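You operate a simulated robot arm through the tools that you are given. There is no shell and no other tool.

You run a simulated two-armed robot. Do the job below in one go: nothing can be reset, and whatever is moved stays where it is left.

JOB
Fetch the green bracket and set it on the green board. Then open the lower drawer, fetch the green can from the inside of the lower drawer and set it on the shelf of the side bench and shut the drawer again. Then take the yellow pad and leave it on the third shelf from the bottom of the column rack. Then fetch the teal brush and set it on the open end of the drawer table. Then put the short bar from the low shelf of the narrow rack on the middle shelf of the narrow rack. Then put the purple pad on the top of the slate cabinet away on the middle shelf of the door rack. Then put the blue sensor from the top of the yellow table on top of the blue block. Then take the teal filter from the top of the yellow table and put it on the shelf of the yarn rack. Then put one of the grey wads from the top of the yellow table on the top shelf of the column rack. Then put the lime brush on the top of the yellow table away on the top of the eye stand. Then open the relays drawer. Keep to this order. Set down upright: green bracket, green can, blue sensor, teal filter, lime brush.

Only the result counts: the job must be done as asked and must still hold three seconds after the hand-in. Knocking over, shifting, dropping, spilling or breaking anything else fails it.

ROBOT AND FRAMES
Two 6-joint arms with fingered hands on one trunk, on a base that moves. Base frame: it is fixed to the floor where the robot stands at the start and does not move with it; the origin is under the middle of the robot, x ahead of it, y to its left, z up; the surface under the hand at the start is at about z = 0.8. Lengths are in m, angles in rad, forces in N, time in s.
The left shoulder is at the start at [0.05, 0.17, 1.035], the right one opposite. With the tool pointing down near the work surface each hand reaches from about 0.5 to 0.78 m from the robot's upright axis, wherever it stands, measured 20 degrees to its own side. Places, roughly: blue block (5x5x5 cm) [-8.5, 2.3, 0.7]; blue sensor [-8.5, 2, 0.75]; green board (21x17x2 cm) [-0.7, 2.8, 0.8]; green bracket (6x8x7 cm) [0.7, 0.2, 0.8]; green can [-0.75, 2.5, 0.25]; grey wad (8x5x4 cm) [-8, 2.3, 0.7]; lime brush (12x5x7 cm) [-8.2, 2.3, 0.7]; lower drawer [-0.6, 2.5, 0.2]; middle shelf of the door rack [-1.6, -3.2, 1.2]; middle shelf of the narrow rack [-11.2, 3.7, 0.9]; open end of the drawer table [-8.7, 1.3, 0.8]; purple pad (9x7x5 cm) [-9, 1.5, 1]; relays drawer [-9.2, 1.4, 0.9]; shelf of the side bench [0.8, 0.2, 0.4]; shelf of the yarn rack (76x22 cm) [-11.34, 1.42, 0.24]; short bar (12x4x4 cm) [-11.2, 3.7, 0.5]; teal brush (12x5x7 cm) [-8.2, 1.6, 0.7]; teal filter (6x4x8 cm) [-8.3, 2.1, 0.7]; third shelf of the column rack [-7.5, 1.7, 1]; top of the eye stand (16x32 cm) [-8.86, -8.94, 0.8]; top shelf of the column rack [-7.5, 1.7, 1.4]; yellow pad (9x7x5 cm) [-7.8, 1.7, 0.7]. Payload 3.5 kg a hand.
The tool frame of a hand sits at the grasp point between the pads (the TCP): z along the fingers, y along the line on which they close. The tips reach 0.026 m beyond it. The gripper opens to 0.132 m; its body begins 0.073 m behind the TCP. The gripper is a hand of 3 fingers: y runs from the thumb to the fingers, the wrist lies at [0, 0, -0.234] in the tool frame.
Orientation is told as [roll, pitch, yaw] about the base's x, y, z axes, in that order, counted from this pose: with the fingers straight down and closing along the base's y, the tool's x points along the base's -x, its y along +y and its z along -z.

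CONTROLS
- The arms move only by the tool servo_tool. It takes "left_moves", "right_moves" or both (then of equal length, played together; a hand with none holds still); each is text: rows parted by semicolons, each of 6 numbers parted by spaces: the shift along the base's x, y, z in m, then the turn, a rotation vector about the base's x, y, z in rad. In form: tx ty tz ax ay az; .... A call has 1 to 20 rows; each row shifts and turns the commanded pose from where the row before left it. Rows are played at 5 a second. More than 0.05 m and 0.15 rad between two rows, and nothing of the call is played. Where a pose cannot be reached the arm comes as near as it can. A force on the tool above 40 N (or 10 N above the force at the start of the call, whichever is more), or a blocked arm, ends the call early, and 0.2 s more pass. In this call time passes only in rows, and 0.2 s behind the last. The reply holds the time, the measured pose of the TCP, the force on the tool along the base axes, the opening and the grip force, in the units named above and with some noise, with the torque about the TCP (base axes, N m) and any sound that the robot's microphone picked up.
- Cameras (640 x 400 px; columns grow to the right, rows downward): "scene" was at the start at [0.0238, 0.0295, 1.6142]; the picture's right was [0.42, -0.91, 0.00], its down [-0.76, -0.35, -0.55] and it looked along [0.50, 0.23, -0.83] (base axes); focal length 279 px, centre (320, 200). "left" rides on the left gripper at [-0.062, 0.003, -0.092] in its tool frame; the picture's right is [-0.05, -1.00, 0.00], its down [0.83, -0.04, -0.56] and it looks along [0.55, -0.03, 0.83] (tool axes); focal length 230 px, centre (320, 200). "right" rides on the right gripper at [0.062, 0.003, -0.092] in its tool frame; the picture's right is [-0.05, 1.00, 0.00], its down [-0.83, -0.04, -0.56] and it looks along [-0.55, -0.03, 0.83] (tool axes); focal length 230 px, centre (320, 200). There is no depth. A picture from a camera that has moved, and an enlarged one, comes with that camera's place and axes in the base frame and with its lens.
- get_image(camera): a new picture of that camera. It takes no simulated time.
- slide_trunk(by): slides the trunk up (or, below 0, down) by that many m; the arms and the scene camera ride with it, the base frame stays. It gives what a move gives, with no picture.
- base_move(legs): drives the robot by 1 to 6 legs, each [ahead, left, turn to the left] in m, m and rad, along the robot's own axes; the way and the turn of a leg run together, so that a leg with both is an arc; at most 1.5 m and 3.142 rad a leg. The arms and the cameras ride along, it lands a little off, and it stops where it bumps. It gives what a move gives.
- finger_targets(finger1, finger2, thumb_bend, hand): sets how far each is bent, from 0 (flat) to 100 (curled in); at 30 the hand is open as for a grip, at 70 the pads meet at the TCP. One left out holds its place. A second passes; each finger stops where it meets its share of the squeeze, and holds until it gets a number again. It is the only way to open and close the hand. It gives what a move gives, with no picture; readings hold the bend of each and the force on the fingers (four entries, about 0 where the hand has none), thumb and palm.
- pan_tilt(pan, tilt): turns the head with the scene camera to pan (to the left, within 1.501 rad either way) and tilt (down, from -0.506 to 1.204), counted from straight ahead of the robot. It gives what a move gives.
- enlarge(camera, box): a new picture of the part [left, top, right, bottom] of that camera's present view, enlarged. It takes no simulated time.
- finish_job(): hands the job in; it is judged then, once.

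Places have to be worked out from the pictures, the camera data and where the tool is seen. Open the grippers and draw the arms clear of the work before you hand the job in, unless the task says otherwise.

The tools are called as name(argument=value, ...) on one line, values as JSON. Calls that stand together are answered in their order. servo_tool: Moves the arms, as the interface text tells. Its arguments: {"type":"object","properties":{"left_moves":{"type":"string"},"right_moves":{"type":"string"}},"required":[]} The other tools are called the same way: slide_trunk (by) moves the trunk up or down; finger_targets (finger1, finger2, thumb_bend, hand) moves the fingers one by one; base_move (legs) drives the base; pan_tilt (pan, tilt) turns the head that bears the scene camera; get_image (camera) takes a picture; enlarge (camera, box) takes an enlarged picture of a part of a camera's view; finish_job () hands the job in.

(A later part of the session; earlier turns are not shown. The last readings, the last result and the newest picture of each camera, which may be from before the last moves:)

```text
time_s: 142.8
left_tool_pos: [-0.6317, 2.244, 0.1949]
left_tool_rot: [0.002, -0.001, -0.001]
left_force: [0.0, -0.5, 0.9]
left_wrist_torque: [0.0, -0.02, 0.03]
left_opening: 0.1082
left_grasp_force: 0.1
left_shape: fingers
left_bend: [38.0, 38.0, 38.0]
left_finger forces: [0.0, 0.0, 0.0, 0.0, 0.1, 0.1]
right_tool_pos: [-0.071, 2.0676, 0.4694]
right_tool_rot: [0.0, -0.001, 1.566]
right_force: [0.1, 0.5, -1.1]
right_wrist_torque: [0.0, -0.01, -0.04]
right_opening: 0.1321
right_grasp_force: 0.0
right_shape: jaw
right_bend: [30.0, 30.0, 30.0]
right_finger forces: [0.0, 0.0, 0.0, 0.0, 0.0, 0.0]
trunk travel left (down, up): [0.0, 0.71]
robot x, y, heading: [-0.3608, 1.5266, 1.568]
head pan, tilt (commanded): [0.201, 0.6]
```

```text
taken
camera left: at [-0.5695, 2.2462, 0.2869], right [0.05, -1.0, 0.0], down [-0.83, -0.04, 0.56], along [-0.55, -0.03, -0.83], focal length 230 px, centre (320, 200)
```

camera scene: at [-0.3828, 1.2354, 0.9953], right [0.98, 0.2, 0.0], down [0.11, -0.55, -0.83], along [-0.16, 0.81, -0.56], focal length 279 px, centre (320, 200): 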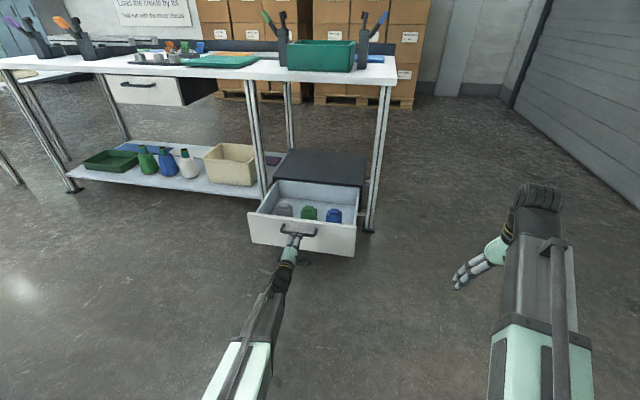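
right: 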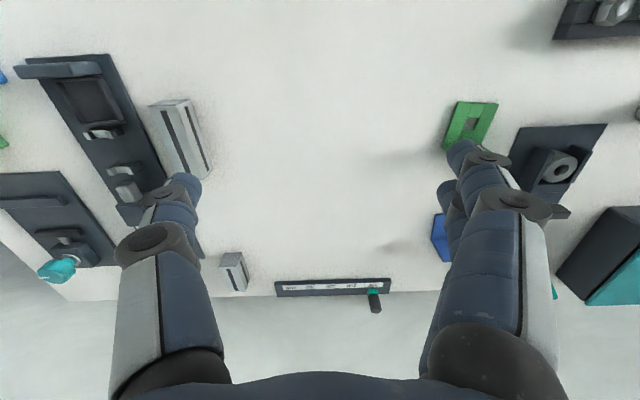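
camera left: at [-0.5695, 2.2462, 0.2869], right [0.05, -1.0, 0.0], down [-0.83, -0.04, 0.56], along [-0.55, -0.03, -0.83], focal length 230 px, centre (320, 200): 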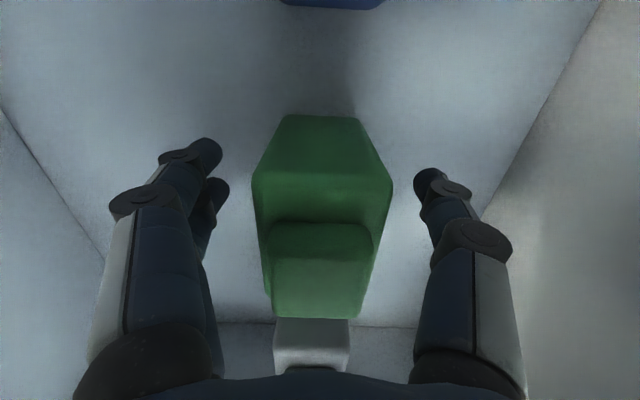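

The can (about 5 cm wide) is between the thumb and fingers. Closing.

finger_targets(hand="left", finger1=75, finger2=75, thumb_bend=75)

get_image(camera="left")

```text
time_s: 143.8
left_tool_pos: [-0.6315, 2.2433, 0.1938]
left_tool_rot: [-0.001, 0.0, -0.002]
left_force: [-0.5, -0.5, 0.2]
left_wrist_torque: [-0.01, -0.03, 0.04]
left_opening: 0.0468
left_grasp_force: 24.6
left_shape: fingers
left_bend: [57.0, 57.0, 62.0]
left_finger forces: [12.5, 12.2, 0.0, 0.1, 24.8, 0.0]
right_tool_pos: [-0.0729, 2.0658, 0.4678]
right_tool_rot: [-0.001, 0.002, 1.566]
right_force: [-0.3, 0.1, 0.2]
right_wrist_torque: [0.01, -0.02, -0.01]
right_opening: 0.132
right_grasp_force: 0.0
right_shape: jaw
right_bend: [30.0, 30.0, 30.0]
right_finger forces: [0.0, 0.0, 0.0, 0.0, 0.0, 0.0]
trunk travel left (down, up): [0.0, 0.71]
robot x, y, heading: [-0.3679, 1.5293, 1.571]
head pan, tilt (commanded): [0.201, 0.6]
```

```text
taken
camera left: at [-0.5695, 2.2462, 0.2868], right [0.05, -1.0, 0.0], down [-0.83, -0.04, 0.55], along [-0.55, -0.03, -0.83], focal length 230 px, centre (320, 200)
```

left: 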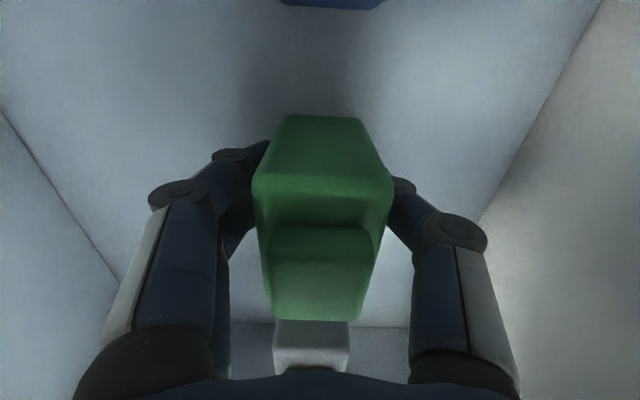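

Gripped (width 47 mm, 25 N). Lifting it straight up clear of the drawer.

servo_tool(left_moves="0 0 0.03 0 0 0;0 0 0.04 0 0 0;0 0 0.04 0 0 0;0 0 0.04 0 0 0;0 0 0.04 0 0 0;0 0 0.04 0 0 0")

get_image(camera="left")

get_image(camera="scene")

```text
time_s: 145.2
left_tool_pos: [-0.632, 2.243, 0.4269]
left_tool_rot: [0.001, 0.0, 0.0]
left_force: [-0.3, 0.1, -3.0]
left_wrist_torque: [0.0, 0.0, 0.0]
left_opening: 0.0467
left_grasp_force: 24.8
left_shape: fingers
left_bend: [57.0, 57.0, 62.0]
left_finger forces: [12.6, 12.2, 0.0, 0.0, 24.5, 0.1]
right_tool_pos: [-0.0724, 2.0676, 0.4677]
right_tool_rot: [0.0, 0.002, 1.566]
right_force: [0.1, 0.3, 0.1]
right_wrist_torque: [-0.01, -0.04, 0.01]
right_opening: 0.1317
right_grasp_force: 0.1
right_shape: jaw
right_bend: [30.0, 30.0, 30.0]
right_finger forces: [0.1, 0.0, 0.0, 0.0, 0.0, 0.0]
trunk travel left (down, up): [0.0, 0.71]
robot x, y, heading: [-0.3668, 1.5308, 1.566]
head pan, tilt (commanded): [0.201, 0.6]
```

```text
taken
camera left: at [-0.5696, 2.2461, 0.5195], right [0.05, -1.0, 0.0], down [-0.83, -0.04, 0.55], along [-0.55, -0.03, -0.83], focal length 230 px, centre (320, 200)
```

left: 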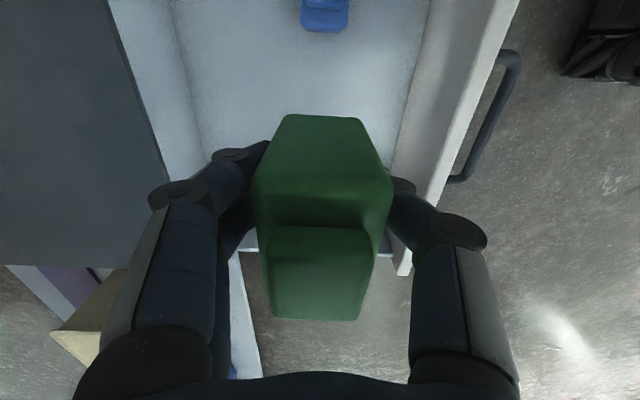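

```text
taken
camera scene: at [-0.3822, 1.5748, 0.9952], right [0.98, 0.2, 0.0], down [0.11, -0.55, -0.82], along [-0.16, 0.81, -0.57], focal length 279 px, centre (320, 200)
```

scene: 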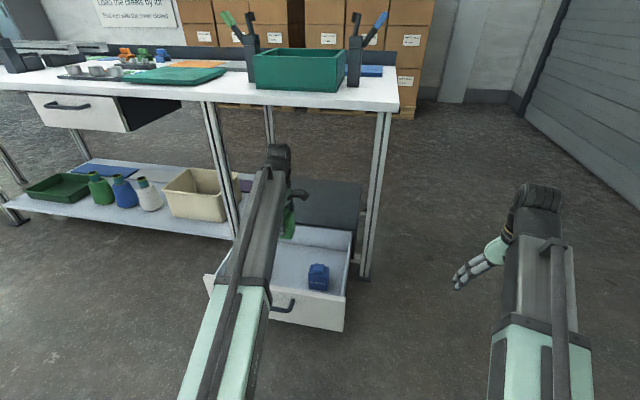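

The can is out of the drawer (grey and blue cans untouched). Next I back away and turn to face the side bench to inspect its lower shelf.

base_move(legs=[[-0.6, 0, 0], [0, 0, -1.566]])

pan_tilt(pan=-0.4, tilt=0.35)

get_image(camera="scene")

```text
time_s: 152.5
left_tool_pos: [0.3479, 1.1783, 0.4267]
left_tool_rot: [0.0, 0.001, -1.579]
left_force: [-0.6, 0.1, -3.4]
left_wrist_torque: [-0.02, 0.01, -0.02]
left_opening: 0.0463
left_grasp_force: 23.8
left_shape: fingers
left_bend: [57.0, 57.0, 62.0]
left_finger forces: [12.0, 11.6, 0.0, 0.0, 23.6, 0.0]
right_tool_pos: [0.1688, 0.6205, 0.4682]
right_tool_rot: [0.0, 0.001, -0.011]
right_force: [-0.8, -0.3, -0.4]
right_wrist_torque: [0.04, 0.01, 0.0]
right_opening: 0.1318
right_grasp_force: 0.1
right_shape: jaw
right_bend: [30.0, 30.0, 30.0]
right_finger forces: [0.0, 0.0, 0.1, 0.1, 0.1, 0.0]
trunk travel left (down, up): [0.0, 0.71]
robot x, y, heading: [-0.3672, 0.9155, -0.006]
head pan, tilt (commanded): [0.201, 0.6]
```

```text
time_s: 153.5
left_tool_pos: [0.3483, 1.1794, 0.4266]
left_tool_rot: [0.003, 0.001, -1.577]
left_force: [0.6, -0.3, -2.8]
left_wrist_torque: [-0.05, -0.01, -0.01]
left_opening: 0.0465
left_grasp_force: 23.7
left_shape: fingers
left_bend: [57.0, 57.0, 62.0]
left_finger forces: [12.1, 11.6, 0.1, 0.0, 23.6, 0.0]
right_tool_pos: [0.1694, 0.6216, 0.4677]
right_tool_rot: [-0.001, 0.0, -0.009]
right_force: [0.1, 0.7, 0.6]
right_wrist_torque: [0.0, -0.02, 0.02]
right_opening: 0.1319
right_grasp_force: 0.0
right_shape: jaw
right_bend: [30.0, 30.0, 30.0]
right_finger forces: [0.0, 0.0, 0.0, 0.0, 0.0, 0.0]
trunk travel left (down, up): [0.0, 0.71]
robot x, y, heading: [-0.3695, 0.9177, -0.004]
head pan, tilt (commanded): [-0.4, 0.351]
```

```text
taken
camera scene: at [-0.3235, 0.8792, 1.018], right [-0.4, -0.92, 0.0], down [-0.32, 0.14, -0.94], along [0.86, -0.37, -0.34], focal length 279 px, centre (320, 200)
```

scene: 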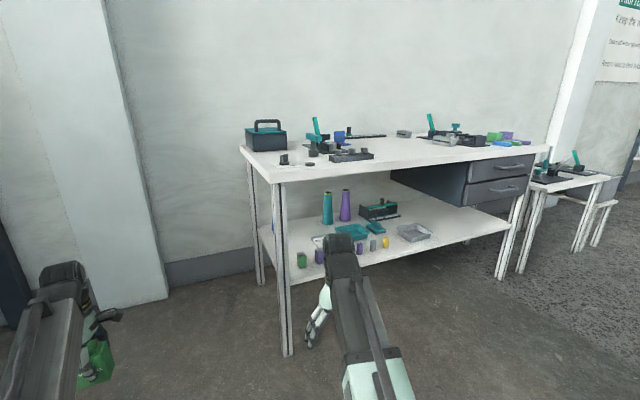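

Zooming in on the lower shelf of the side bench to find a free spot.

enlarge(camera="scene", box=[240, 120, 540, 300])

```text
2.13 times, centred on (390, 210) of scene
camera zoom: at [-0.3235, 0.8792, 1.018], right [-0.4, -0.92, 0.0], down [-0.32, 0.14, -0.94], along [0.86, -0.37, -0.34], focal length 596 px, centre (171, 179)
```

zoom: 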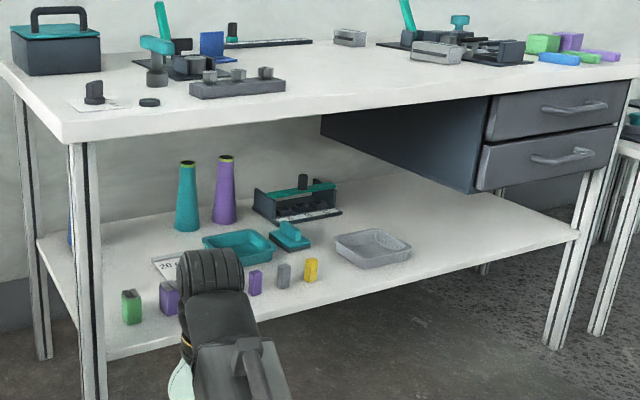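

There is a free spot on the shelf between the yellow block (y≈0.14) and the grey bin (y≈0.0), around (0.615, 0.06), shelf height about z≈0.35. I raise the can slightly, pull the right hand back, and drive there in steps.

servo_tool(left_moves="0 0 0.015 0 0 0;0 0 0.015 0 0 0;0 0 0 0 0 0;0 0 0 0 0 0", right_moves="-0.03 -0.01 0 0 0 0;-0.03 -0.01 0 0 0 0;-0.03 -0.01 0 0 0 0;-0.01 0 0 0 0 0")

base_move(legs=[[0, -1.12, 0]])

pan_tilt(pan=0.3, tilt=0.45)

get_image(camera="scene")

get_image(camera="left")

```text
time_s: 154.5
left_tool_pos: [0.348, 1.1792, 0.4574]
left_tool_rot: [-0.001, 0.0, -1.578]
left_force: [0.7, 0.8, -3.5]
left_wrist_torque: [0.01, 0.0, 0.03]
left_opening: 0.0463
left_grasp_force: 24.1
left_shape: fingers
left_bend: [57.0, 57.0, 62.0]
left_finger forces: [12.1, 11.6, 0.0, 0.1, 23.5, 0.0]
right_tool_pos: [0.0677, 0.5901, 0.4691]
right_tool_rot: [0.0, 0.0, -0.01]
right_force: [0.1, 0.3, -0.8]
right_wrist_torque: [-0.03, 0.0, 0.0]
right_opening: 0.1319
right_grasp_force: 0.0
right_shape: jaw
right_bend: [30.0, 30.0, 30.0]
right_finger forces: [0.0, 0.0, 0.1, 0.0, 0.1, 0.1]
trunk travel left (down, up): [0.0, 0.71]
robot x, y, heading: [-0.3731, 0.9179, -0.008]
head pan, tilt (commanded): [-0.4, 0.351]
```

```text
time_s: 160.2
left_tool_pos: [0.337, 0.0652, 0.456]
left_tool_rot: [-0.001, 0.0, -1.58]
left_force: [0.1, 0.6, -3.0]
left_wrist_torque: [-0.05, -0.01, 0.03]
left_opening: 0.0464
left_grasp_force: 23.2
left_shape: fingers
left_bend: [57.0, 57.0, 62.0]
left_finger forces: [12.0, 11.6, 0.1, 0.0, 23.5, 0.0]
right_tool_pos: [0.0574, -0.5225, 0.4686]
right_tool_rot: [0.0, 0.0, -0.009]
right_force: [-0.1, 0.0, -0.1]
right_wrist_torque: [-0.01, -0.01, 0.01]
right_opening: 0.1317
right_grasp_force: 0.0
right_shape: jaw
right_bend: [30.0, 30.0, 30.0]
right_finger forces: [0.0, 0.0, 0.0, 0.0, 0.0, 0.1]
trunk travel left (down, up): [0.0, 0.71]
robot x, y, heading: [-0.3786, -0.1939, -0.011]
head pan, tilt (commanded): [-0.4, 0.351]
```

```text
time_s: 161.2
left_tool_pos: [0.3372, 0.0646, 0.4576]
left_tool_rot: [-0.001, 0.0, -1.579]
left_force: [0.0, -0.2, -4.3]
left_wrist_torque: [-0.02, 0.03, -0.01]
left_opening: 0.0461
left_grasp_force: 23.6
left_shape: fingers
left_bend: [57.0, 57.0, 62.0]
left_finger forces: [12.0, 11.5, 0.0, 0.1, 23.7, 0.0]
right_tool_pos: [0.0571, -0.522, 0.469]
right_tool_rot: [0.0, 0.0, -0.01]
right_force: [-0.3, 0.0, -1.1]
right_wrist_torque: [0.0, 0.0, -0.01]
right_opening: 0.1319
right_grasp_force: 0.2
right_shape: jaw
right_bend: [30.0, 30.0, 30.0]
right_finger forces: [0.0, 0.0, 0.0, 0.0, 0.0, 0.0]
trunk travel left (down, up): [0.0, 0.71]
robot x, y, heading: [-0.381, -0.1977, -0.008]
head pan, tilt (commanded): [0.3, 0.45]
```

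```text
taken
camera scene: at [-0.3322, -0.1707, 1.0088], right [0.28, -0.96, 0.0], down [-0.42, -0.12, -0.9], along [0.86, 0.26, -0.44], focal length 279 px, centre (320, 200)
```

scene: 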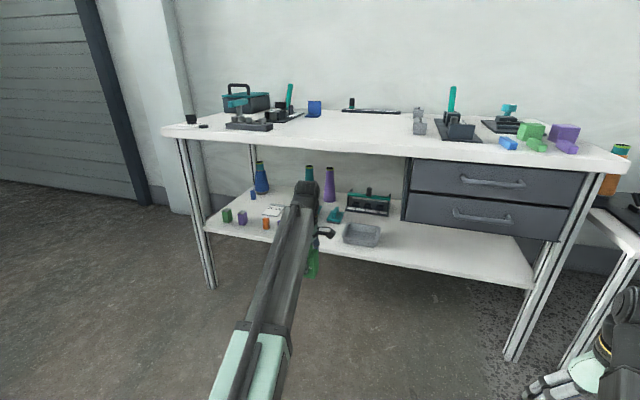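

```text
taken
camera left: at [0.3408, 0.0036, 0.5489], right [-1.0, -0.04, 0.0], down [-0.04, 0.83, 0.56], along [-0.02, 0.55, -0.83], focal length 230 px, centre (320, 200)
```

left: 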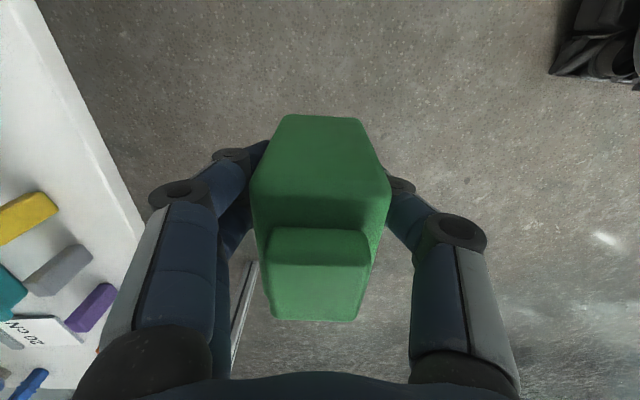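

The gap's centre is at y≈0.07 (bin edge at 0.02, yellow block edge at 0.12). Driving forward 0.2 m first, then checking.

base_move(legs=[[0.2, 0, 0.008]])

get_image(camera="left")

get_image(camera="scene")

```text
time_s: 162.8
left_tool_pos: [0.5404, 0.0698, 0.458]
left_tool_rot: [0.0, 0.002, -1.574]
left_force: [0.6, 0.0, -3.3]
left_wrist_torque: [-0.04, -0.01, -0.01]
left_opening: 0.0463
left_grasp_force: 23.6
left_shape: fingers
left_bend: [57.0, 57.0, 62.0]
left_finger forces: [12.1, 11.5, 0.1, 0.1, 23.8, 0.1]
right_tool_pos: [0.2622, -0.523, 0.468]
right_tool_rot: [0.0, 0.001, -0.006]
right_force: [-0.3, -0.1, 0.1]
right_wrist_torque: [-0.03, 0.02, 0.02]
right_opening: 0.132
right_grasp_force: 0.1
right_shape: jaw
right_bend: [30.0, 30.0, 30.0]
right_finger forces: [0.1, 0.1, 0.0, 0.0, 0.0, 0.0]
trunk travel left (down, up): [0.0, 0.71]
robot x, y, heading: [-0.1738, -0.1987, -0.009]
head pan, tilt (commanded): [0.3, 0.45]
```

```text
taken
camera left: at [0.5434, 0.006, 0.5489], right [-1.0, -0.05, 0.0], down [-0.04, 0.83, 0.56], along [-0.03, 0.55, -0.83], focal length 230 px, centre (320, 200)
```

left: 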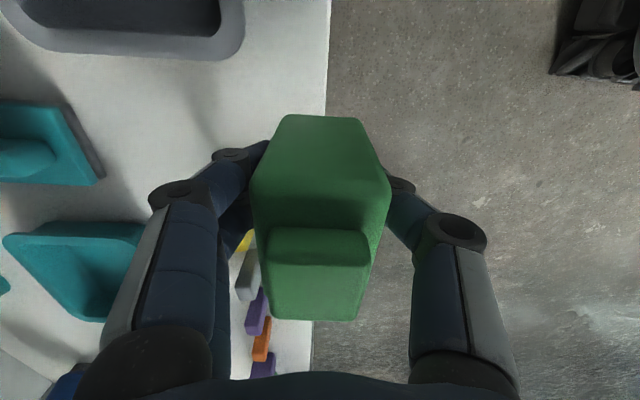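

```text
taken
camera scene: at [-0.1286, -0.1719, 1.0088], right [0.29, -0.96, 0.0], down [-0.42, -0.13, -0.9], along [0.86, 0.26, -0.44], focal length 279 px, centre (320, 200)
```

scene: 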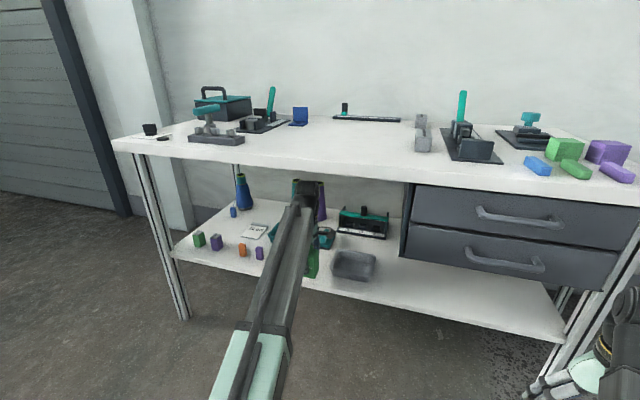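

The bin's rim edge is at y≈0.016 and the shelf's front edge at x≈0.54. I move a further 6 cm forward to bring the can to x≈0.60.

base_move(legs=[[0.062, 0, 0.0]])

get_image(camera="left")

pan_tilt(pan=0.7, tilt=0.5)

get_image(camera="scene")

```text
time_s: 163.8
left_tool_pos: [0.6028, 0.0676, 0.4559]
left_tool_rot: [-0.001, 0.002, -1.574]
left_force: [-0.6, -0.4, -3.8]
left_wrist_torque: [-0.03, 0.03, 0.0]
left_opening: 0.0463
left_grasp_force: 23.7
left_shape: fingers
left_bend: [57.0, 57.0, 62.0]
left_finger forces: [12.1, 11.6, 0.0, 0.0, 23.8, 0.0]
right_tool_pos: [0.325, -0.5231, 0.4693]
right_tool_rot: [0.001, 0.0, -0.006]
right_force: [0.1, 0.9, 0.2]
right_wrist_torque: [0.02, 0.02, 0.0]
right_opening: 0.1321
right_grasp_force: 0.0
right_shape: jaw
right_bend: [30.0, 30.0, 30.0]
right_finger forces: [0.0, 0.0, 0.0, 0.0, 0.1, 0.0]
trunk travel left (down, up): [0.0, 0.71]
robot x, y, heading: [-0.1129, -0.1976, -0.003]
head pan, tilt (commanded): [0.3, 0.45]
```

```text
taken
camera left: at [0.6063, 0.0055, 0.5489], right [-1.0, -0.05, 0.0], down [-0.04, 0.83, 0.56], along [-0.03, 0.55, -0.83], focal length 230 px, centre (320, 200)
```

left: 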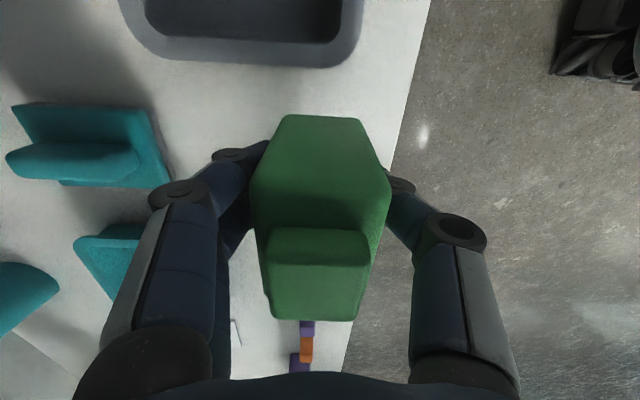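

```text
time_s: 164.7
left_tool_pos: [0.6026, 0.0674, 0.4562]
left_tool_rot: [0.0, 0.0, -1.576]
left_force: [0.1, -0.1, -3.2]
left_wrist_torque: [-0.02, -0.04, 0.02]
left_opening: 0.0463
left_grasp_force: 23.6
left_shape: fingers
left_bend: [57.0, 57.0, 62.0]
left_finger forces: [12.0, 11.6, 0.0, 0.0, 23.7, 0.1]
right_tool_pos: [0.3254, -0.5233, 0.4695]
right_tool_rot: [0.0, -0.001, -0.005]
right_force: [0.1, 0.2, -0.2]
right_wrist_torque: [0.01, 0.01, -0.01]
right_opening: 0.1318
right_grasp_force: 0.1
right_shape: jaw
right_bend: [30.0, 30.0, 30.0]
right_finger forces: [0.0, 0.0, 0.0, 0.0, 0.0, 0.0]
trunk travel left (down, up): [0.0, 0.71]
robot x, y, heading: [-0.1118, -0.2019, -0.009]
head pan, tilt (commanded): [0.7, 0.499]
```

```text
taken
camera scene: at [-0.0838, -0.1408, 1.0044], right [0.64, -0.77, 0.0], down [-0.37, -0.31, -0.88], along [0.67, 0.56, -0.48], focal length 279 px, centre (320, 200)
```

scene: 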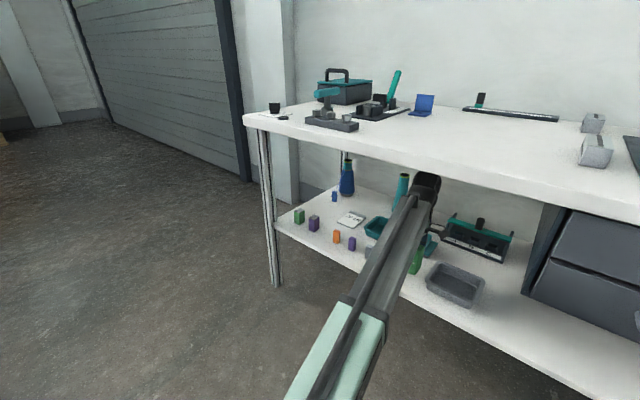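

Position is good (can between 0.043 and 0.093 in y). Lowering toward the shelf.

servo_tool(left_moves="0 0.002 -0.015 0 0 0;0 0 -0.01 0 0 0;0 0 -0.005 0 0 0;0 0 -0.005 0 0 0")

```text
time_s: 165.7
left_tool_pos: [0.6032, 0.0693, 0.4213]
left_tool_rot: [0.0, 0.001, -1.574]
left_force: [-0.3, 0.1, -4.1]
left_wrist_torque: [-0.04, 0.04, -0.01]
left_opening: 0.0462
left_grasp_force: 23.4
left_shape: fingers
left_bend: [57.0, 57.0, 62.0]
left_finger forces: [12.1, 11.7, 0.0, 0.1, 23.7, 0.1]
right_tool_pos: [0.3248, -0.5229, 0.4699]
right_tool_rot: [0.0, -0.002, -0.006]
right_force: [0.7, -0.2, -0.4]
right_wrist_torque: [-0.02, -0.02, 0.03]
right_opening: 0.1319
right_grasp_force: 0.1
right_shape: jaw
right_bend: [30.0, 30.0, 30.0]
right_finger forces: [0.0, 0.0, 0.0, 0.0, 0.1, 0.0]
trunk travel left (down, up): [0.0, 0.71]
robot x, y, heading: [-0.1117, -0.1968, -0.003]
head pan, tilt (commanded): [0.7, 0.499]
```

No contact yet at 0.421; continuing in 4 mm steps.

servo_tool(left_moves="0 0 -0.004 0 0 0;0 0 -0.004 0 0 0;0 0 -0.003 0 0 0")

```text
time_s: 166.5
left_tool_pos: [0.6027, 0.0685, 0.4138]
left_tool_rot: [0.003, 0.003, -1.576]
left_force: [-0.8, 0.2, 24.0]
left_wrist_torque: [-0.01, -0.15, 0.03]
left_opening: 0.0463
left_grasp_force: 26.8
left_shape: fingers
left_bend: [58.0, 58.0, 63.0]
left_finger forces: [13.0, 13.2, 0.0, 0.1, 26.7, 0.1]
right_tool_pos: [0.325, -0.522, 0.4701]
right_tool_rot: [0.0, -0.001, -0.006]
right_force: [-0.1, 0.2, -0.2]
right_wrist_torque: [0.01, -0.02, 0.02]
right_opening: 0.1319
right_grasp_force: 0.0
right_shape: jaw
right_bend: [30.0, 30.0, 30.0]
right_finger forces: [0.0, 0.1, 0.1, 0.0, 0.0, 0.0]
trunk travel left (down, up): [0.0, 0.71]
robot x, y, heading: [-0.1137, -0.2009, -0.005]
head pan, tilt (commanded): [0.7, 0.499]
```

Contact with the shelf (24 N pressing). I ease up 3 mm, then open the fingers a bit.

servo_tool(left_moves="0 0 0.003 0 0 0")

```text
time_s: 166.9
left_tool_pos: [0.603, 0.0686, 0.4141]
left_tool_rot: [0.002, -0.001, -1.575]
left_force: [1.6, 1.5, 17.3]
left_wrist_torque: [0.02, -0.24, -0.01]
left_opening: 0.0462
left_grasp_force: 25.8
left_shape: fingers
left_bend: [58.0, 58.0, 63.0]
left_finger forces: [13.2, 13.3, 0.0, 0.1, 24.5, 0.0]
right_tool_pos: [0.3253, -0.5231, 0.4693]
right_tool_rot: [0.0, 0.0, -0.006]
right_force: [-0.1, -0.2, -0.7]
right_wrist_torque: [0.0, 0.02, 0.01]
right_opening: 0.1321
right_grasp_force: 0.2
right_shape: jaw
right_bend: [30.0, 30.0, 30.0]
right_finger forces: [0.0, 0.0, 0.1, 0.1, 0.0, 0.1]
trunk travel left (down, up): [0.0, 0.71]
robot x, y, heading: [-0.1133, -0.2015, -0.005]
head pan, tilt (commanded): [0.7, 0.499]
```

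Still 17 N; easing up another 2 mm before releasing.

servo_tool(left_moves="0 0 0.002 0 0 0")

```text
time_s: 167.3
left_tool_pos: [0.603, 0.0696, 0.414]
left_tool_rot: [0.0, 0.0, -1.574]
left_force: [3.5, 0.4, 7.0]
left_wrist_torque: [0.05, -0.32, -0.01]
left_opening: 0.0465
left_grasp_force: 24.2
left_shape: fingers
left_bend: [58.0, 58.0, 63.0]
left_finger forces: [13.2, 13.3, 0.1, 0.0, 23.2, 0.1]
right_tool_pos: [0.325, -0.5233, 0.4694]
right_tool_rot: [0.0, 0.001, -0.007]
right_force: [-0.4, -0.1, 0.2]
right_wrist_torque: [-0.03, 0.0, 0.04]
right_opening: 0.1319
right_grasp_force: 0.0
right_shape: jaw
right_bend: [30.0, 30.0, 30.0]
right_finger forces: [0.0, 0.0, 0.1, 0.0, 0.1, 0.0]
trunk travel left (down, up): [0.0, 0.71]
robot x, y, heading: [-0.1134, -0.1975, -0.003]
head pan, tilt (commanded): [0.7, 0.499]
```

Light contact now. Opening the hand modestly to release the can.

finger_targets(hand="left", finger1=44, finger2=44, thumb_bend=46)

get_image(camera="left")

```text
time_s: 168.3
left_tool_pos: [0.6021, 0.0687, 0.4158]
left_tool_rot: [0.002, 0.0, -1.575]
left_force: [0.2, 0.4, 0.3]
left_wrist_torque: [-0.02, 0.03, 0.01]
left_opening: 0.084
left_grasp_force: 0.1
left_shape: fingers
left_bend: [44.0, 44.0, 46.0]
left_finger forces: [0.0, 0.0, 0.0, 0.0, 0.0, 0.1]
right_tool_pos: [0.3247, -0.5225, 0.4678]
right_tool_rot: [0.002, 0.001, -0.006]
right_force: [1.0, 0.6, 0.0]
right_wrist_torque: [-0.02, 0.03, -0.03]
right_opening: 0.1321
right_grasp_force: 0.0
right_shape: jaw
right_bend: [30.0, 30.0, 30.0]
right_finger forces: [0.1, 0.1, 0.0, 0.1, 0.1, 0.1]
trunk travel left (down, up): [0.0, 0.71]
robot x, y, heading: [-0.1163, -0.2012, -0.001]
head pan, tilt (commanded): [0.7, 0.499]
```

```text
taken
camera left: at [0.6058, 0.007, 0.5079], right [-1.0, -0.05, 0.0], down [-0.04, 0.83, 0.56], along [-0.03, 0.55, -0.83], focal length 230 px, centre (320, 200)
```

left: 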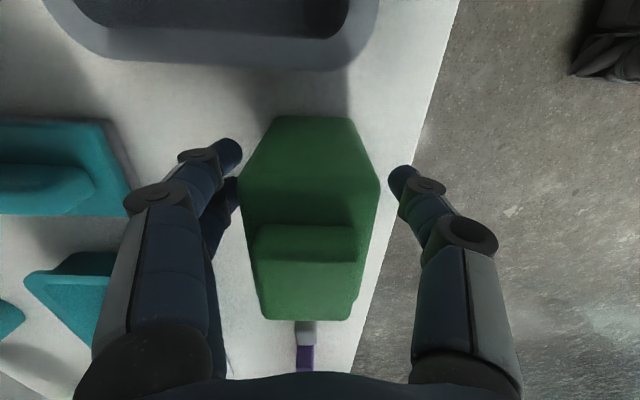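

The can stands free on the shelf. To avoid hitting the table underside I raise only 3.5 cm, slide the hand sideways (-y) past the can, then withdraw toward me.

servo_tool(left_moves="0 0 0.015 0 0 0;0 0 0.02 0 0 0;0 -0.03 0 0 0 0;0 -0.03 0 0 0 0;0 -0.03 0 0 0 0;0 -0.03 0 0 0 0")

get_image(camera="left")

```text
time_s: 169.7
left_tool_pos: [0.6027, -0.0515, 0.4506]
left_tool_rot: [0.002, 0.0, -1.574]
left_force: [0.2, 0.5, 0.0]
left_wrist_torque: [-0.06, 0.01, 0.04]
left_opening: 0.0841
left_grasp_force: 0.2
left_shape: fingers
left_bend: [44.0, 44.0, 46.0]
left_finger forces: [0.1, 0.0, 0.0, 0.0, 0.1, 0.1]
right_tool_pos: [0.3249, -0.5222, 0.4692]
right_tool_rot: [-0.001, 0.0, -0.005]
right_force: [0.9, 0.3, -0.6]
right_wrist_torque: [0.02, -0.01, -0.04]
right_opening: 0.1316
right_grasp_force: 0.1
right_shape: jaw
right_bend: [30.0, 30.0, 30.0]
right_finger forces: [0.0, 0.1, 0.0, 0.1, 0.0, 0.0]
trunk travel left (down, up): [0.0, 0.71]
robot x, y, heading: [-0.1146, -0.1961, -0.011]
head pan, tilt (commanded): [0.7, 0.499]
```

```text
taken
camera left: at [0.606, -0.1142, 0.5427], right [-1.0, -0.05, 0.0], down [-0.04, 0.83, 0.56], along [-0.03, 0.55, -0.83], focal length 230 px, centre (320, 200)
```

left: 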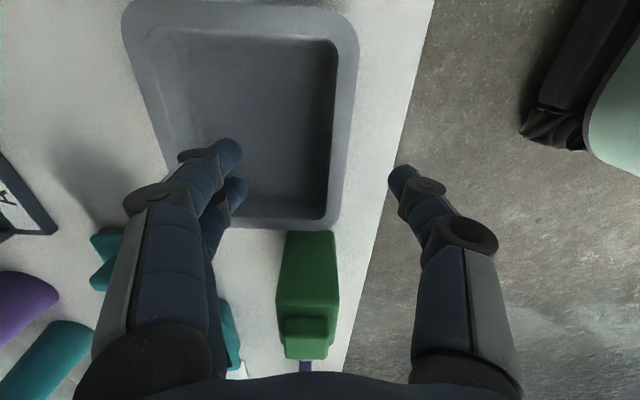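

The can stands upright beside the bin. Backing the base straight away.

base_move(legs=[[-0.3, 0, 0]])

pan_tilt(pan=0.35, tilt=0.45)

get_image(camera="scene")

```text
time_s: 171.7
left_tool_pos: [0.2988, -0.0495, 0.45]
left_tool_rot: [-0.001, 0.0, -1.571]
left_force: [-0.6, 0.4, 0.5]
left_wrist_torque: [-0.01, 0.04, 0.05]
left_opening: 0.084
left_grasp_force: 0.2
left_shape: fingers
left_bend: [44.0, 44.0, 46.0]
left_finger forces: [0.1, 0.1, 0.0, 0.0, 0.0, 0.0]
right_tool_pos: [0.0233, -0.5203, 0.4692]
right_tool_rot: [0.0, 0.0, -0.004]
right_force: [0.8, 0.5, -1.5]
right_wrist_torque: [-0.01, -0.02, 0.01]
right_opening: 0.1319
right_grasp_force: 0.1
right_shape: jaw
right_bend: [30.0, 30.0, 30.0]
right_finger forces: [0.1, 0.0, 0.0, 0.0, 0.1, 0.0]
trunk travel left (down, up): [0.0, 0.71]
robot x, y, heading: [-0.4141, -0.1971, -0.007]
head pan, tilt (commanded): [0.7, 0.499]
```

```text
time_s: 172.6
left_tool_pos: [0.2996, -0.0499, 0.4493]
left_tool_rot: [0.001, 0.002, -1.57]
left_force: [0.1, 0.3, -0.4]
left_wrist_torque: [-0.02, -0.04, 0.0]
left_opening: 0.084
left_grasp_force: 0.0
left_shape: fingers
left_bend: [44.0, 44.0, 46.0]
left_finger forces: [0.0, 0.1, 0.0, 0.0, 0.0, 0.0]
right_tool_pos: [0.0241, -0.5201, 0.4696]
right_tool_rot: [-0.001, 0.001, -0.003]
right_force: [1.0, -0.3, -0.1]
right_wrist_torque: [0.02, 0.04, 0.0]
right_opening: 0.132
right_grasp_force: 0.0
right_shape: jaw
right_bend: [30.0, 30.0, 30.0]
right_finger forces: [0.1, 0.0, 0.0, 0.0, 0.0, 0.1]
trunk travel left (down, up): [0.0, 0.71]
robot x, y, heading: [-0.4172, -0.1982, -0.005]
head pan, tilt (commanded): [0.351, 0.45]
```

```text
taken
camera scene: at [-0.3705, -0.1665, 1.0088], right [0.34, -0.94, 0.0], down [-0.41, -0.15, -0.9], along [0.85, 0.31, -0.44], focal length 279 px, centre (320, 200)
```

scene: 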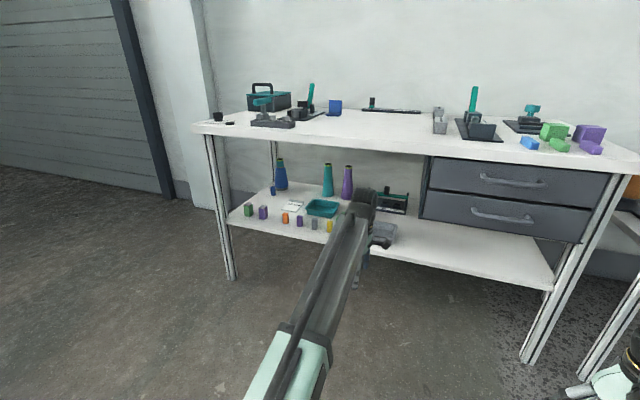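

Now the drawer has to be shut. I turn left toward the drawer bench and drive up to it.

base_move(legs=[[0, 0, 1.576], [1.2, 0.06, 0]])

finger_targets(hand="left", finger1=75, finger2=75, thumb_bend=75)

pan_tilt(pan=0.0, tilt=0.6)

get_image(camera="scene")

```text
time_s: 182.4
left_tool_pos: [-0.5703, 1.726, 0.45]
left_tool_rot: [0.0, -0.002, -0.028]
left_force: [-0.1, 0.0, -0.6]
left_wrist_torque: [-0.01, -0.01, 0.02]
left_opening: 0.0841
left_grasp_force: 0.0
left_shape: fingers
left_bend: [44.0, 44.0, 46.0]
left_finger forces: [0.1, 0.0, 0.0, 0.1, 0.1, 0.0]
right_tool_pos: [-0.1083, 1.4369, 0.468]
right_tool_rot: [0.0, 0.0, 1.541]
right_force: [0.7, -0.1, 0.2]
right_wrist_torque: [0.05, 0.05, -0.02]
right_opening: 0.1318
right_grasp_force: 0.0
right_shape: jaw
right_bend: [30.0, 30.0, 30.0]
right_finger forces: [0.0, 0.0, 0.0, 0.0, 0.0, 0.1]
trunk travel left (down, up): [0.0, 0.71]
robot x, y, heading: [-0.4438, 1.0087, 1.537]
head pan, tilt (commanded): [0.351, 0.45]
```

```text
time_s: 183.4
left_tool_pos: [-0.5721, 1.7266, 0.4502]
left_tool_rot: [0.0, 0.0, -0.028]
left_force: [0.2, -0.8, -0.3]
left_wrist_torque: [0.0, 0.02, 0.02]
left_opening: 0.0001
left_grasp_force: 0.0
left_shape: fingers
left_bend: [73.0, 73.0, 74.0]
left_finger forces: [0.0, 0.0, 0.0, 0.1, 0.0, 0.1]
right_tool_pos: [-0.1077, 1.4364, 0.469]
right_tool_rot: [0.0, 0.001, 1.541]
right_force: [0.9, -0.5, 0.7]
right_wrist_torque: [0.03, 0.0, -0.01]
right_opening: 0.132
right_grasp_force: 0.1
right_shape: jaw
right_bend: [30.0, 30.0, 30.0]
right_finger forces: [0.0, 0.1, 0.0, 0.1, 0.1, 0.1]
trunk travel left (down, up): [0.0, 0.71]
robot x, y, heading: [-0.4438, 1.0095, 1.539]
head pan, tilt (commanded): [0.351, 0.45]
```

```text
time_s: 184.3
left_tool_pos: [-0.5718, 1.7268, 0.4499]
left_tool_rot: [0.002, -0.001, -0.029]
left_force: [0.6, 0.2, -0.4]
left_wrist_torque: [0.03, 0.06, 0.02]
left_opening: 0.0
left_grasp_force: 0.1
left_shape: fingers
left_bend: [73.0, 73.0, 74.0]
left_finger forces: [0.0, 0.1, 0.0, 0.1, 0.1, 0.0]
right_tool_pos: [-0.1072, 1.438, 0.469]
right_tool_rot: [-0.001, -0.001, 1.541]
right_force: [0.8, -0.3, -0.2]
right_wrist_torque: [0.01, -0.02, 0.01]
right_opening: 0.1318
right_grasp_force: 0.1
right_shape: jaw
right_bend: [30.0, 30.0, 30.0]
right_finger forces: [0.0, 0.1, 0.1, 0.1, 0.0, 0.0]
trunk travel left (down, up): [0.0, 0.71]
robot x, y, heading: [-0.4452, 1.0054, 1.539]
head pan, tilt (commanded): [0.0, 0.6]
```

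```text
taken
camera scene: at [-0.4413, 1.0551, 0.9953], right [1.0, -0.03, 0.0], down [-0.02, -0.56, -0.83], along [0.03, 0.82, -0.56], focal length 279 px, centre (320, 200)
```

scene: 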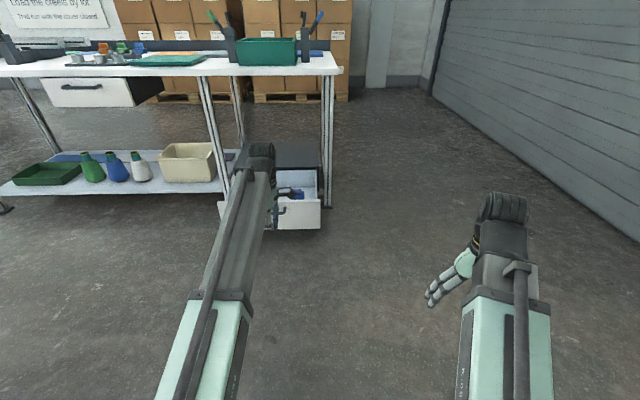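

Correcting heading and lateral offset, then lowering the closed left hand to handle height in front of the drawer.

base_move(legs=[[0, 0.035, 0.032]])

servo_tool(left_moves="0 0 -0.04 0 0 0;0 0 -0.04 0 0 0;0 0 -0.04 0 0 0;0 0 -0.04 0 0 0;0 0 -0.04 0 0 0")

base_move(legs=[[0.15, 0, 0]])

get_image(camera="left")

```text
time_s: 185.1
left_tool_pos: [-0.6292, 1.7227, 0.4503]
left_tool_rot: [0.0, 0.0, 0.003]
left_force: [-0.2, 0.4, -0.3]
left_wrist_torque: [0.0, 0.0, -0.02]
left_opening: 0.0
left_grasp_force: 0.0
left_shape: fingers
left_bend: [73.0, 73.0, 74.0]
left_finger forces: [0.1, 0.0, 0.0, 0.1, 0.1, 0.1]
right_tool_pos: [-0.158, 1.4482, 0.4694]
right_tool_rot: [0.0, 0.001, 1.573]
right_force: [-0.3, 0.6, -0.4]
right_wrist_torque: [-0.01, 0.0, 0.03]
right_opening: 0.132
right_grasp_force: 0.0
right_shape: jaw
right_bend: [30.0, 30.0, 30.0]
right_finger forces: [0.1, 0.0, 0.0, 0.0, 0.0, 0.0]
trunk travel left (down, up): [0.0, 0.71]
robot x, y, heading: [-0.4757, 1.0092, 1.572]
head pan, tilt (commanded): [0.0, 0.6]
```

```text
time_s: 186.3
left_tool_pos: [-0.6306, 1.723, 0.2495]
left_tool_rot: [0.003, 0.0, 0.002]
left_force: [0.9, 0.1, 0.1]
left_wrist_torque: [-0.01, -0.02, 0.01]
left_opening: 0.0002
left_grasp_force: 0.0
left_shape: fingers
left_bend: [73.0, 73.0, 74.0]
left_finger forces: [0.1, 0.0, 0.0, 0.0, 0.0, 0.0]
right_tool_pos: [-0.1579, 1.4481, 0.4676]
right_tool_rot: [-0.002, 0.0, 1.573]
right_force: [0.1, 0.0, 0.5]
right_wrist_torque: [0.02, -0.01, -0.02]
right_opening: 0.1318
right_grasp_force: 0.0
right_shape: jaw
right_bend: [30.0, 30.0, 30.0]
right_finger forces: [0.0, 0.0, 0.1, 0.1, 0.0, 0.0]
trunk travel left (down, up): [0.0, 0.71]
robot x, y, heading: [-0.4791, 1.007, 1.57]
head pan, tilt (commanded): [0.0, 0.6]
```

```text
time_s: 187.7
left_tool_pos: [-0.6295, 1.8744, 0.2486]
left_tool_rot: [-0.001, 0.0, 0.004]
left_force: [0.5, -0.3, 0.4]
left_wrist_torque: [0.03, 0.02, 0.01]
left_opening: 0.0
left_grasp_force: 0.1
left_shape: fingers
left_bend: [73.0, 73.0, 74.0]
left_finger forces: [0.0, 0.0, 0.0, 0.0, 0.1, 0.0]
right_tool_pos: [-0.1578, 1.6002, 0.4694]
right_tool_rot: [0.0, 0.002, 1.57]
right_force: [0.4, 1.1, 0.3]
right_wrist_torque: [0.0, -0.01, 0.03]
right_opening: 0.1319
right_grasp_force: 0.1
right_shape: jaw
right_bend: [30.0, 30.0, 30.0]
right_finger forces: [0.0, 0.1, 0.1, 0.0, 0.0, 0.1]
trunk travel left (down, up): [0.0, 0.71]
robot x, y, heading: [-0.4775, 1.1584, 1.572]
head pan, tilt (commanded): [0.0, 0.6]
```

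```text
taken
camera left: at [-0.5674, 1.8778, 0.3416], right [0.05, -1.0, 0.0], down [-0.83, -0.05, 0.56], along [-0.55, -0.03, -0.83], focal length 230 px, centre (320, 200)
```

left: 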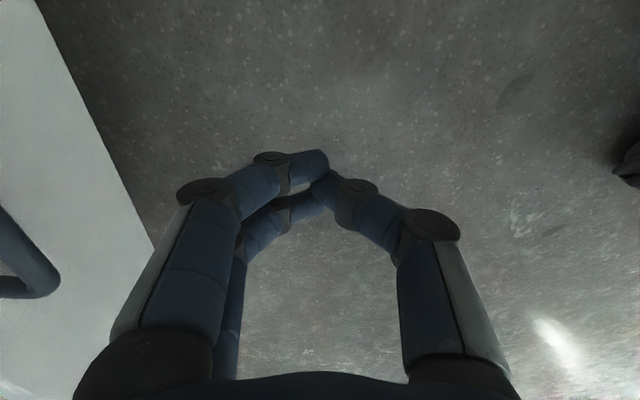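

The handle is ahead of the closed fingers. Driving forward 0.40 m to push the drawer most of the way in.

base_move(legs=[[0.38, 0, 0]])

get_image(camera="left")

get_image(camera="scene")

```text
time_s: 190.1
left_tool_pos: [-0.6297, 2.2446, 0.2497]
left_tool_rot: [-0.002, 0.0, 0.003]
left_force: [-0.5, -0.3, -0.3]
left_wrist_torque: [0.0, -0.01, -0.02]
left_opening: 0.0
left_grasp_force: 0.1
left_shape: fingers
left_bend: [74.0, 74.0, 74.0]
left_finger forces: [0.0, 0.0, 0.0, 0.1, 0.0, 0.0]
right_tool_pos: [-0.1569, 1.9695, 0.4688]
right_tool_rot: [0.0, -0.002, 1.571]
right_force: [-0.5, 0.9, 1.0]
right_wrist_torque: [0.0, -0.03, 0.01]
right_opening: 0.1319
right_grasp_force: 0.1
right_shape: jaw
right_bend: [30.0, 30.0, 30.0]
right_finger forces: [0.1, 0.0, 0.0, 0.0, 0.0, 0.1]
trunk travel left (down, up): [0.0, 0.71]
robot x, y, heading: [-0.4776, 1.5322, 1.566]
head pan, tilt (commanded): [0.0, 0.6]
```

```text
taken
camera left: at [-0.5671, 2.2471, 0.3415], right [0.05, -1.0, 0.0], down [-0.83, -0.05, 0.56], along [-0.55, -0.03, -0.83], focal length 230 px, centre (320, 200)
```

left: 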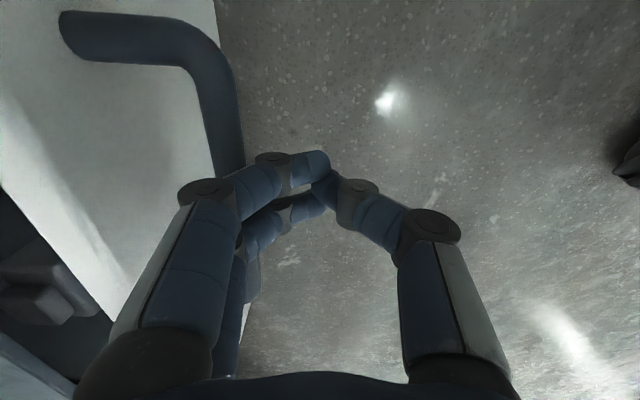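

```text
taken
camera scene: at [-0.478, 1.5769, 0.9953], right [1.0, 0.0, 0.0], down [0.0, -0.56, -0.83], along [0.0, 0.83, -0.56], focal length 279 px, centre (320, 200)
```

scene: 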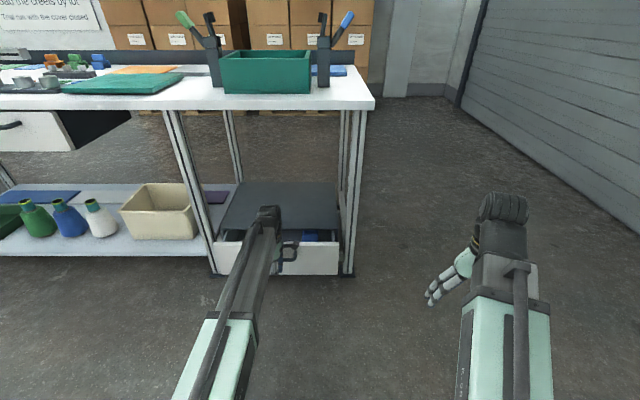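

The drawer is nearly shut; about 6-7 cm remain. Driving forward another 5 cm, then I'll finish with the arm and watch the force.

base_move(legs=[[0.05, 0, 0.005]])

servo_tool(left_moves="0 0.005 0 0 0 0;0 0.005 0 0 0 0;0 0.005 0 0 0 0;0 0.005 0 0 0 0")

get_image(camera="left")

enlarge(camera="scene", box=[190, 150, 390, 290])

```text
time_s: 191.0
left_tool_pos: [-0.633, 2.2929, 0.2498]
left_tool_rot: [0.0, -0.002, 0.011]
left_force: [0.3, -0.2, 0.5]
left_wrist_torque: [-0.02, -0.01, 0.01]
left_opening: 0.0002
left_grasp_force: 0.0
left_shape: fingers
left_bend: [74.0, 74.0, 74.0]
left_finger forces: [0.0, 0.1, 0.1, 0.1, 0.1, 0.1]
right_tool_pos: [-0.1593, 2.0201, 0.4681]
right_tool_rot: [-0.001, 0.0, 1.575]
right_force: [0.1, -0.3, -0.2]
right_wrist_torque: [-0.04, -0.01, 0.0]
right_opening: 0.1316
right_grasp_force: 0.1
right_shape: jaw
right_bend: [30.0, 30.0, 30.0]
right_finger forces: [0.1, 0.0, 0.0, 0.0, 0.1, 0.0]
trunk travel left (down, up): [0.0, 0.71]
robot x, y, heading: [-0.4756, 1.5791, 1.575]
head pan, tilt (commanded): [0.0, 0.6]
```

```text
time_s: 192.0
left_tool_pos: [-0.6332, 2.3132, 0.2494]
left_tool_rot: [0.003, -0.001, 0.008]
left_force: [-0.9, 0.2, 0.3]
left_wrist_torque: [0.01, -0.03, 0.02]
left_opening: 0.0002
left_grasp_force: 0.1
left_shape: fingers
left_bend: [74.0, 74.0, 74.0]
left_finger forces: [0.0, 0.0, 0.1, 0.1, 0.0, 0.0]
right_tool_pos: [-0.159, 2.0206, 0.4687]
right_tool_rot: [0.0, -0.001, 1.576]
right_force: [-0.1, 0.0, -0.4]
right_wrist_torque: [0.01, 0.01, 0.01]
right_opening: 0.132
right_grasp_force: 0.0
right_shape: jaw
right_bend: [30.0, 30.0, 30.0]
right_finger forces: [0.0, 0.1, 0.0, 0.1, 0.1, 0.1]
trunk travel left (down, up): [0.0, 0.71]
robot x, y, heading: [-0.4819, 1.5816, 1.571]
head pan, tilt (commanded): [0.0, 0.6]
```

```text
taken
camera left: at [-0.5717, 2.3166, 0.3415], right [0.06, -1.0, 0.0], down [-0.83, -0.05, 0.56], along [-0.55, -0.03, -0.83], focal length 230 px, centre (320, 200)
```

left: 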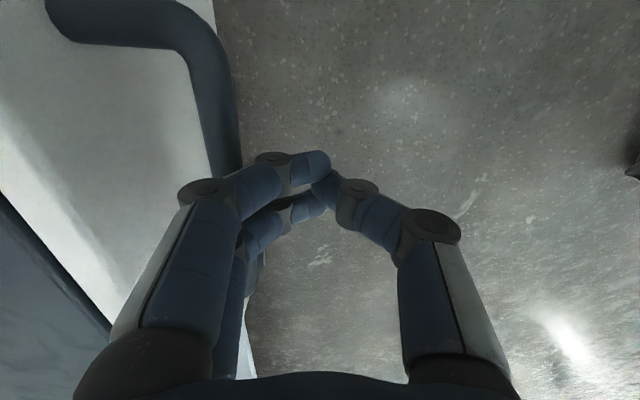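

```text
2.86 times, centred on (290, 220) of scene
camera zoom: at [-0.4784, 1.6264, 0.9953], right [1.0, 0.01, 0.0], down [0.0, -0.56, -0.83], along [0.0, 0.83, -0.56], focal length 798 px, centre (406, 143)
```

zoom: 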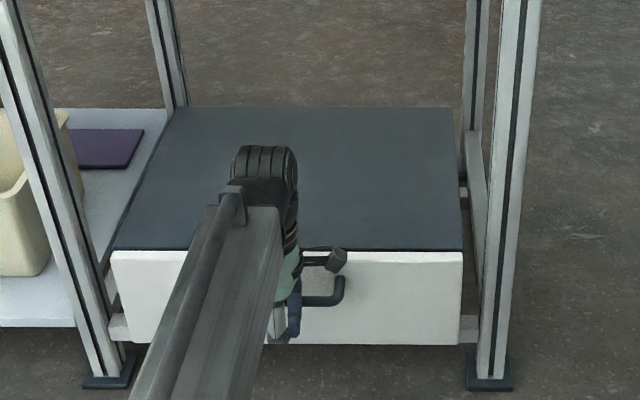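

Nearly flush. Pushing a few more millimetres until resistance is felt.

servo_tool(left_moves="0 0.004 0 0 0 0;0 0.004 0 0 0 0;0 0.004 0 0 0 0")

```text
time_s: 192.8
left_tool_pos: [-0.6344, 2.3227, 0.2499]
left_tool_rot: [-0.001, 0.0, 0.006]
left_force: [0.4, -20.4, 5.1]
left_wrist_torque: [0.21, -0.02, -0.01]
left_opening: 0.0001
left_grasp_force: 10.2
left_shape: fingers
left_bend: [74.0, 74.0, 73.0]
left_finger forces: [10.8, 9.6, 0.0, 0.0, 0.0, 0.0]
right_tool_pos: [-0.1592, 2.0201, 0.4695]
right_tool_rot: [0.001, 0.001, 1.577]
right_force: [-0.1, 0.7, -0.1]
right_wrist_torque: [0.02, 0.0, -0.06]
right_opening: 0.132
right_grasp_force: 0.1
right_shape: jaw
right_bend: [30.0, 30.0, 30.0]
right_finger forces: [0.0, 0.0, 0.1, 0.0, 0.0, 0.0]
trunk travel left (down, up): [0.0, 0.71]
robot x, y, heading: [-0.4798, 1.5788, 1.579]
head pan, tilt (commanded): [0.0, 0.6]
```

20 N resistance: the drawer is fully shut. Withdrawing the hand straight back.

servo_tool(left_moves="0 -0.01 0 0 0 0;0 -0.03 0 0 0 0;0 -0.03 0 0 0 0")

base_move(legs=[[-0.5, 0, 0]])

get_image(camera="scene")

```text
time_s: 193.6
left_tool_pos: [-0.633, 2.2546, 0.2483]
left_tool_rot: [0.003, 0.0, 0.006]
left_force: [0.6, -0.6, 0.6]
left_wrist_torque: [-0.04, 0.02, 0.01]
left_opening: 0.0002
left_grasp_force: 0.0
left_shape: fingers
left_bend: [74.0, 74.0, 74.0]
left_finger forces: [0.1, 0.1, 0.0, 0.0, 0.0, 0.0]
right_tool_pos: [-0.1588, 2.0207, 0.4688]
right_tool_rot: [0.001, -0.001, 1.575]
right_force: [-0.9, 0.9, 0.2]
right_wrist_torque: [-0.02, -0.02, -0.03]
right_opening: 0.132
right_grasp_force: 0.1
right_shape: jaw
right_bend: [30.0, 30.0, 30.0]
right_finger forces: [0.1, 0.0, 0.0, 0.1, 0.0, 0.1]
trunk travel left (down, up): [0.0, 0.71]
robot x, y, heading: [-0.4791, 1.5774, 1.573]
head pan, tilt (commanded): [0.0, 0.6]
```

```text
time_s: 196.5
left_tool_pos: [-0.6295, 1.763, 0.2496]
left_tool_rot: [0.002, 0.002, 0.008]
left_force: [-0.2, 0.0, -0.7]
left_wrist_torque: [-0.03, -0.04, 0.01]
left_opening: 0.0
left_grasp_force: 0.1
left_shape: fingers
left_bend: [74.0, 74.0, 74.0]
left_finger forces: [0.0, 0.0, 0.1, 0.1, 0.0, 0.0]
right_tool_pos: [-0.1559, 1.529, 0.4695]
right_tool_rot: [0.001, -0.001, 1.574]
right_force: [-0.5, -0.2, 0.6]
right_wrist_torque: [0.02, -0.03, 0.01]
right_opening: 0.132
right_grasp_force: 0.0
right_shape: jaw
right_bend: [30.0, 30.0, 30.0]
right_finger forces: [0.1, 0.0, 0.0, 0.1, 0.1, 0.0]
trunk travel left (down, up): [0.0, 0.71]
robot x, y, heading: [-0.4743, 1.0861, 1.573]
head pan, tilt (commanded): [0.0, 0.6]
```

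```text
taken
camera scene: at [-0.476, 1.1346, 0.9953], right [1.0, 0.0, 0.0], down [0.0, -0.56, -0.83], along [0.0, 0.83, -0.56], focal length 279 px, centre (320, 200)
```

scene: 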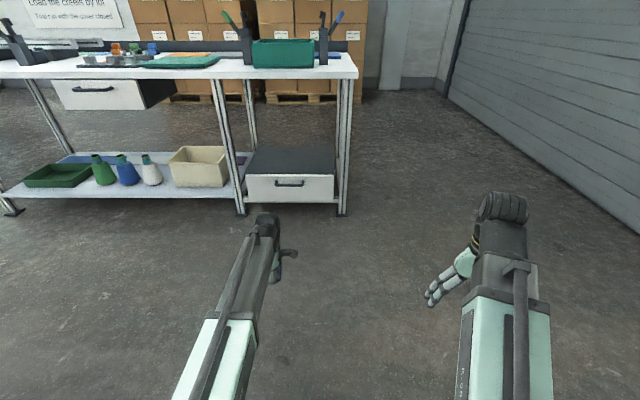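

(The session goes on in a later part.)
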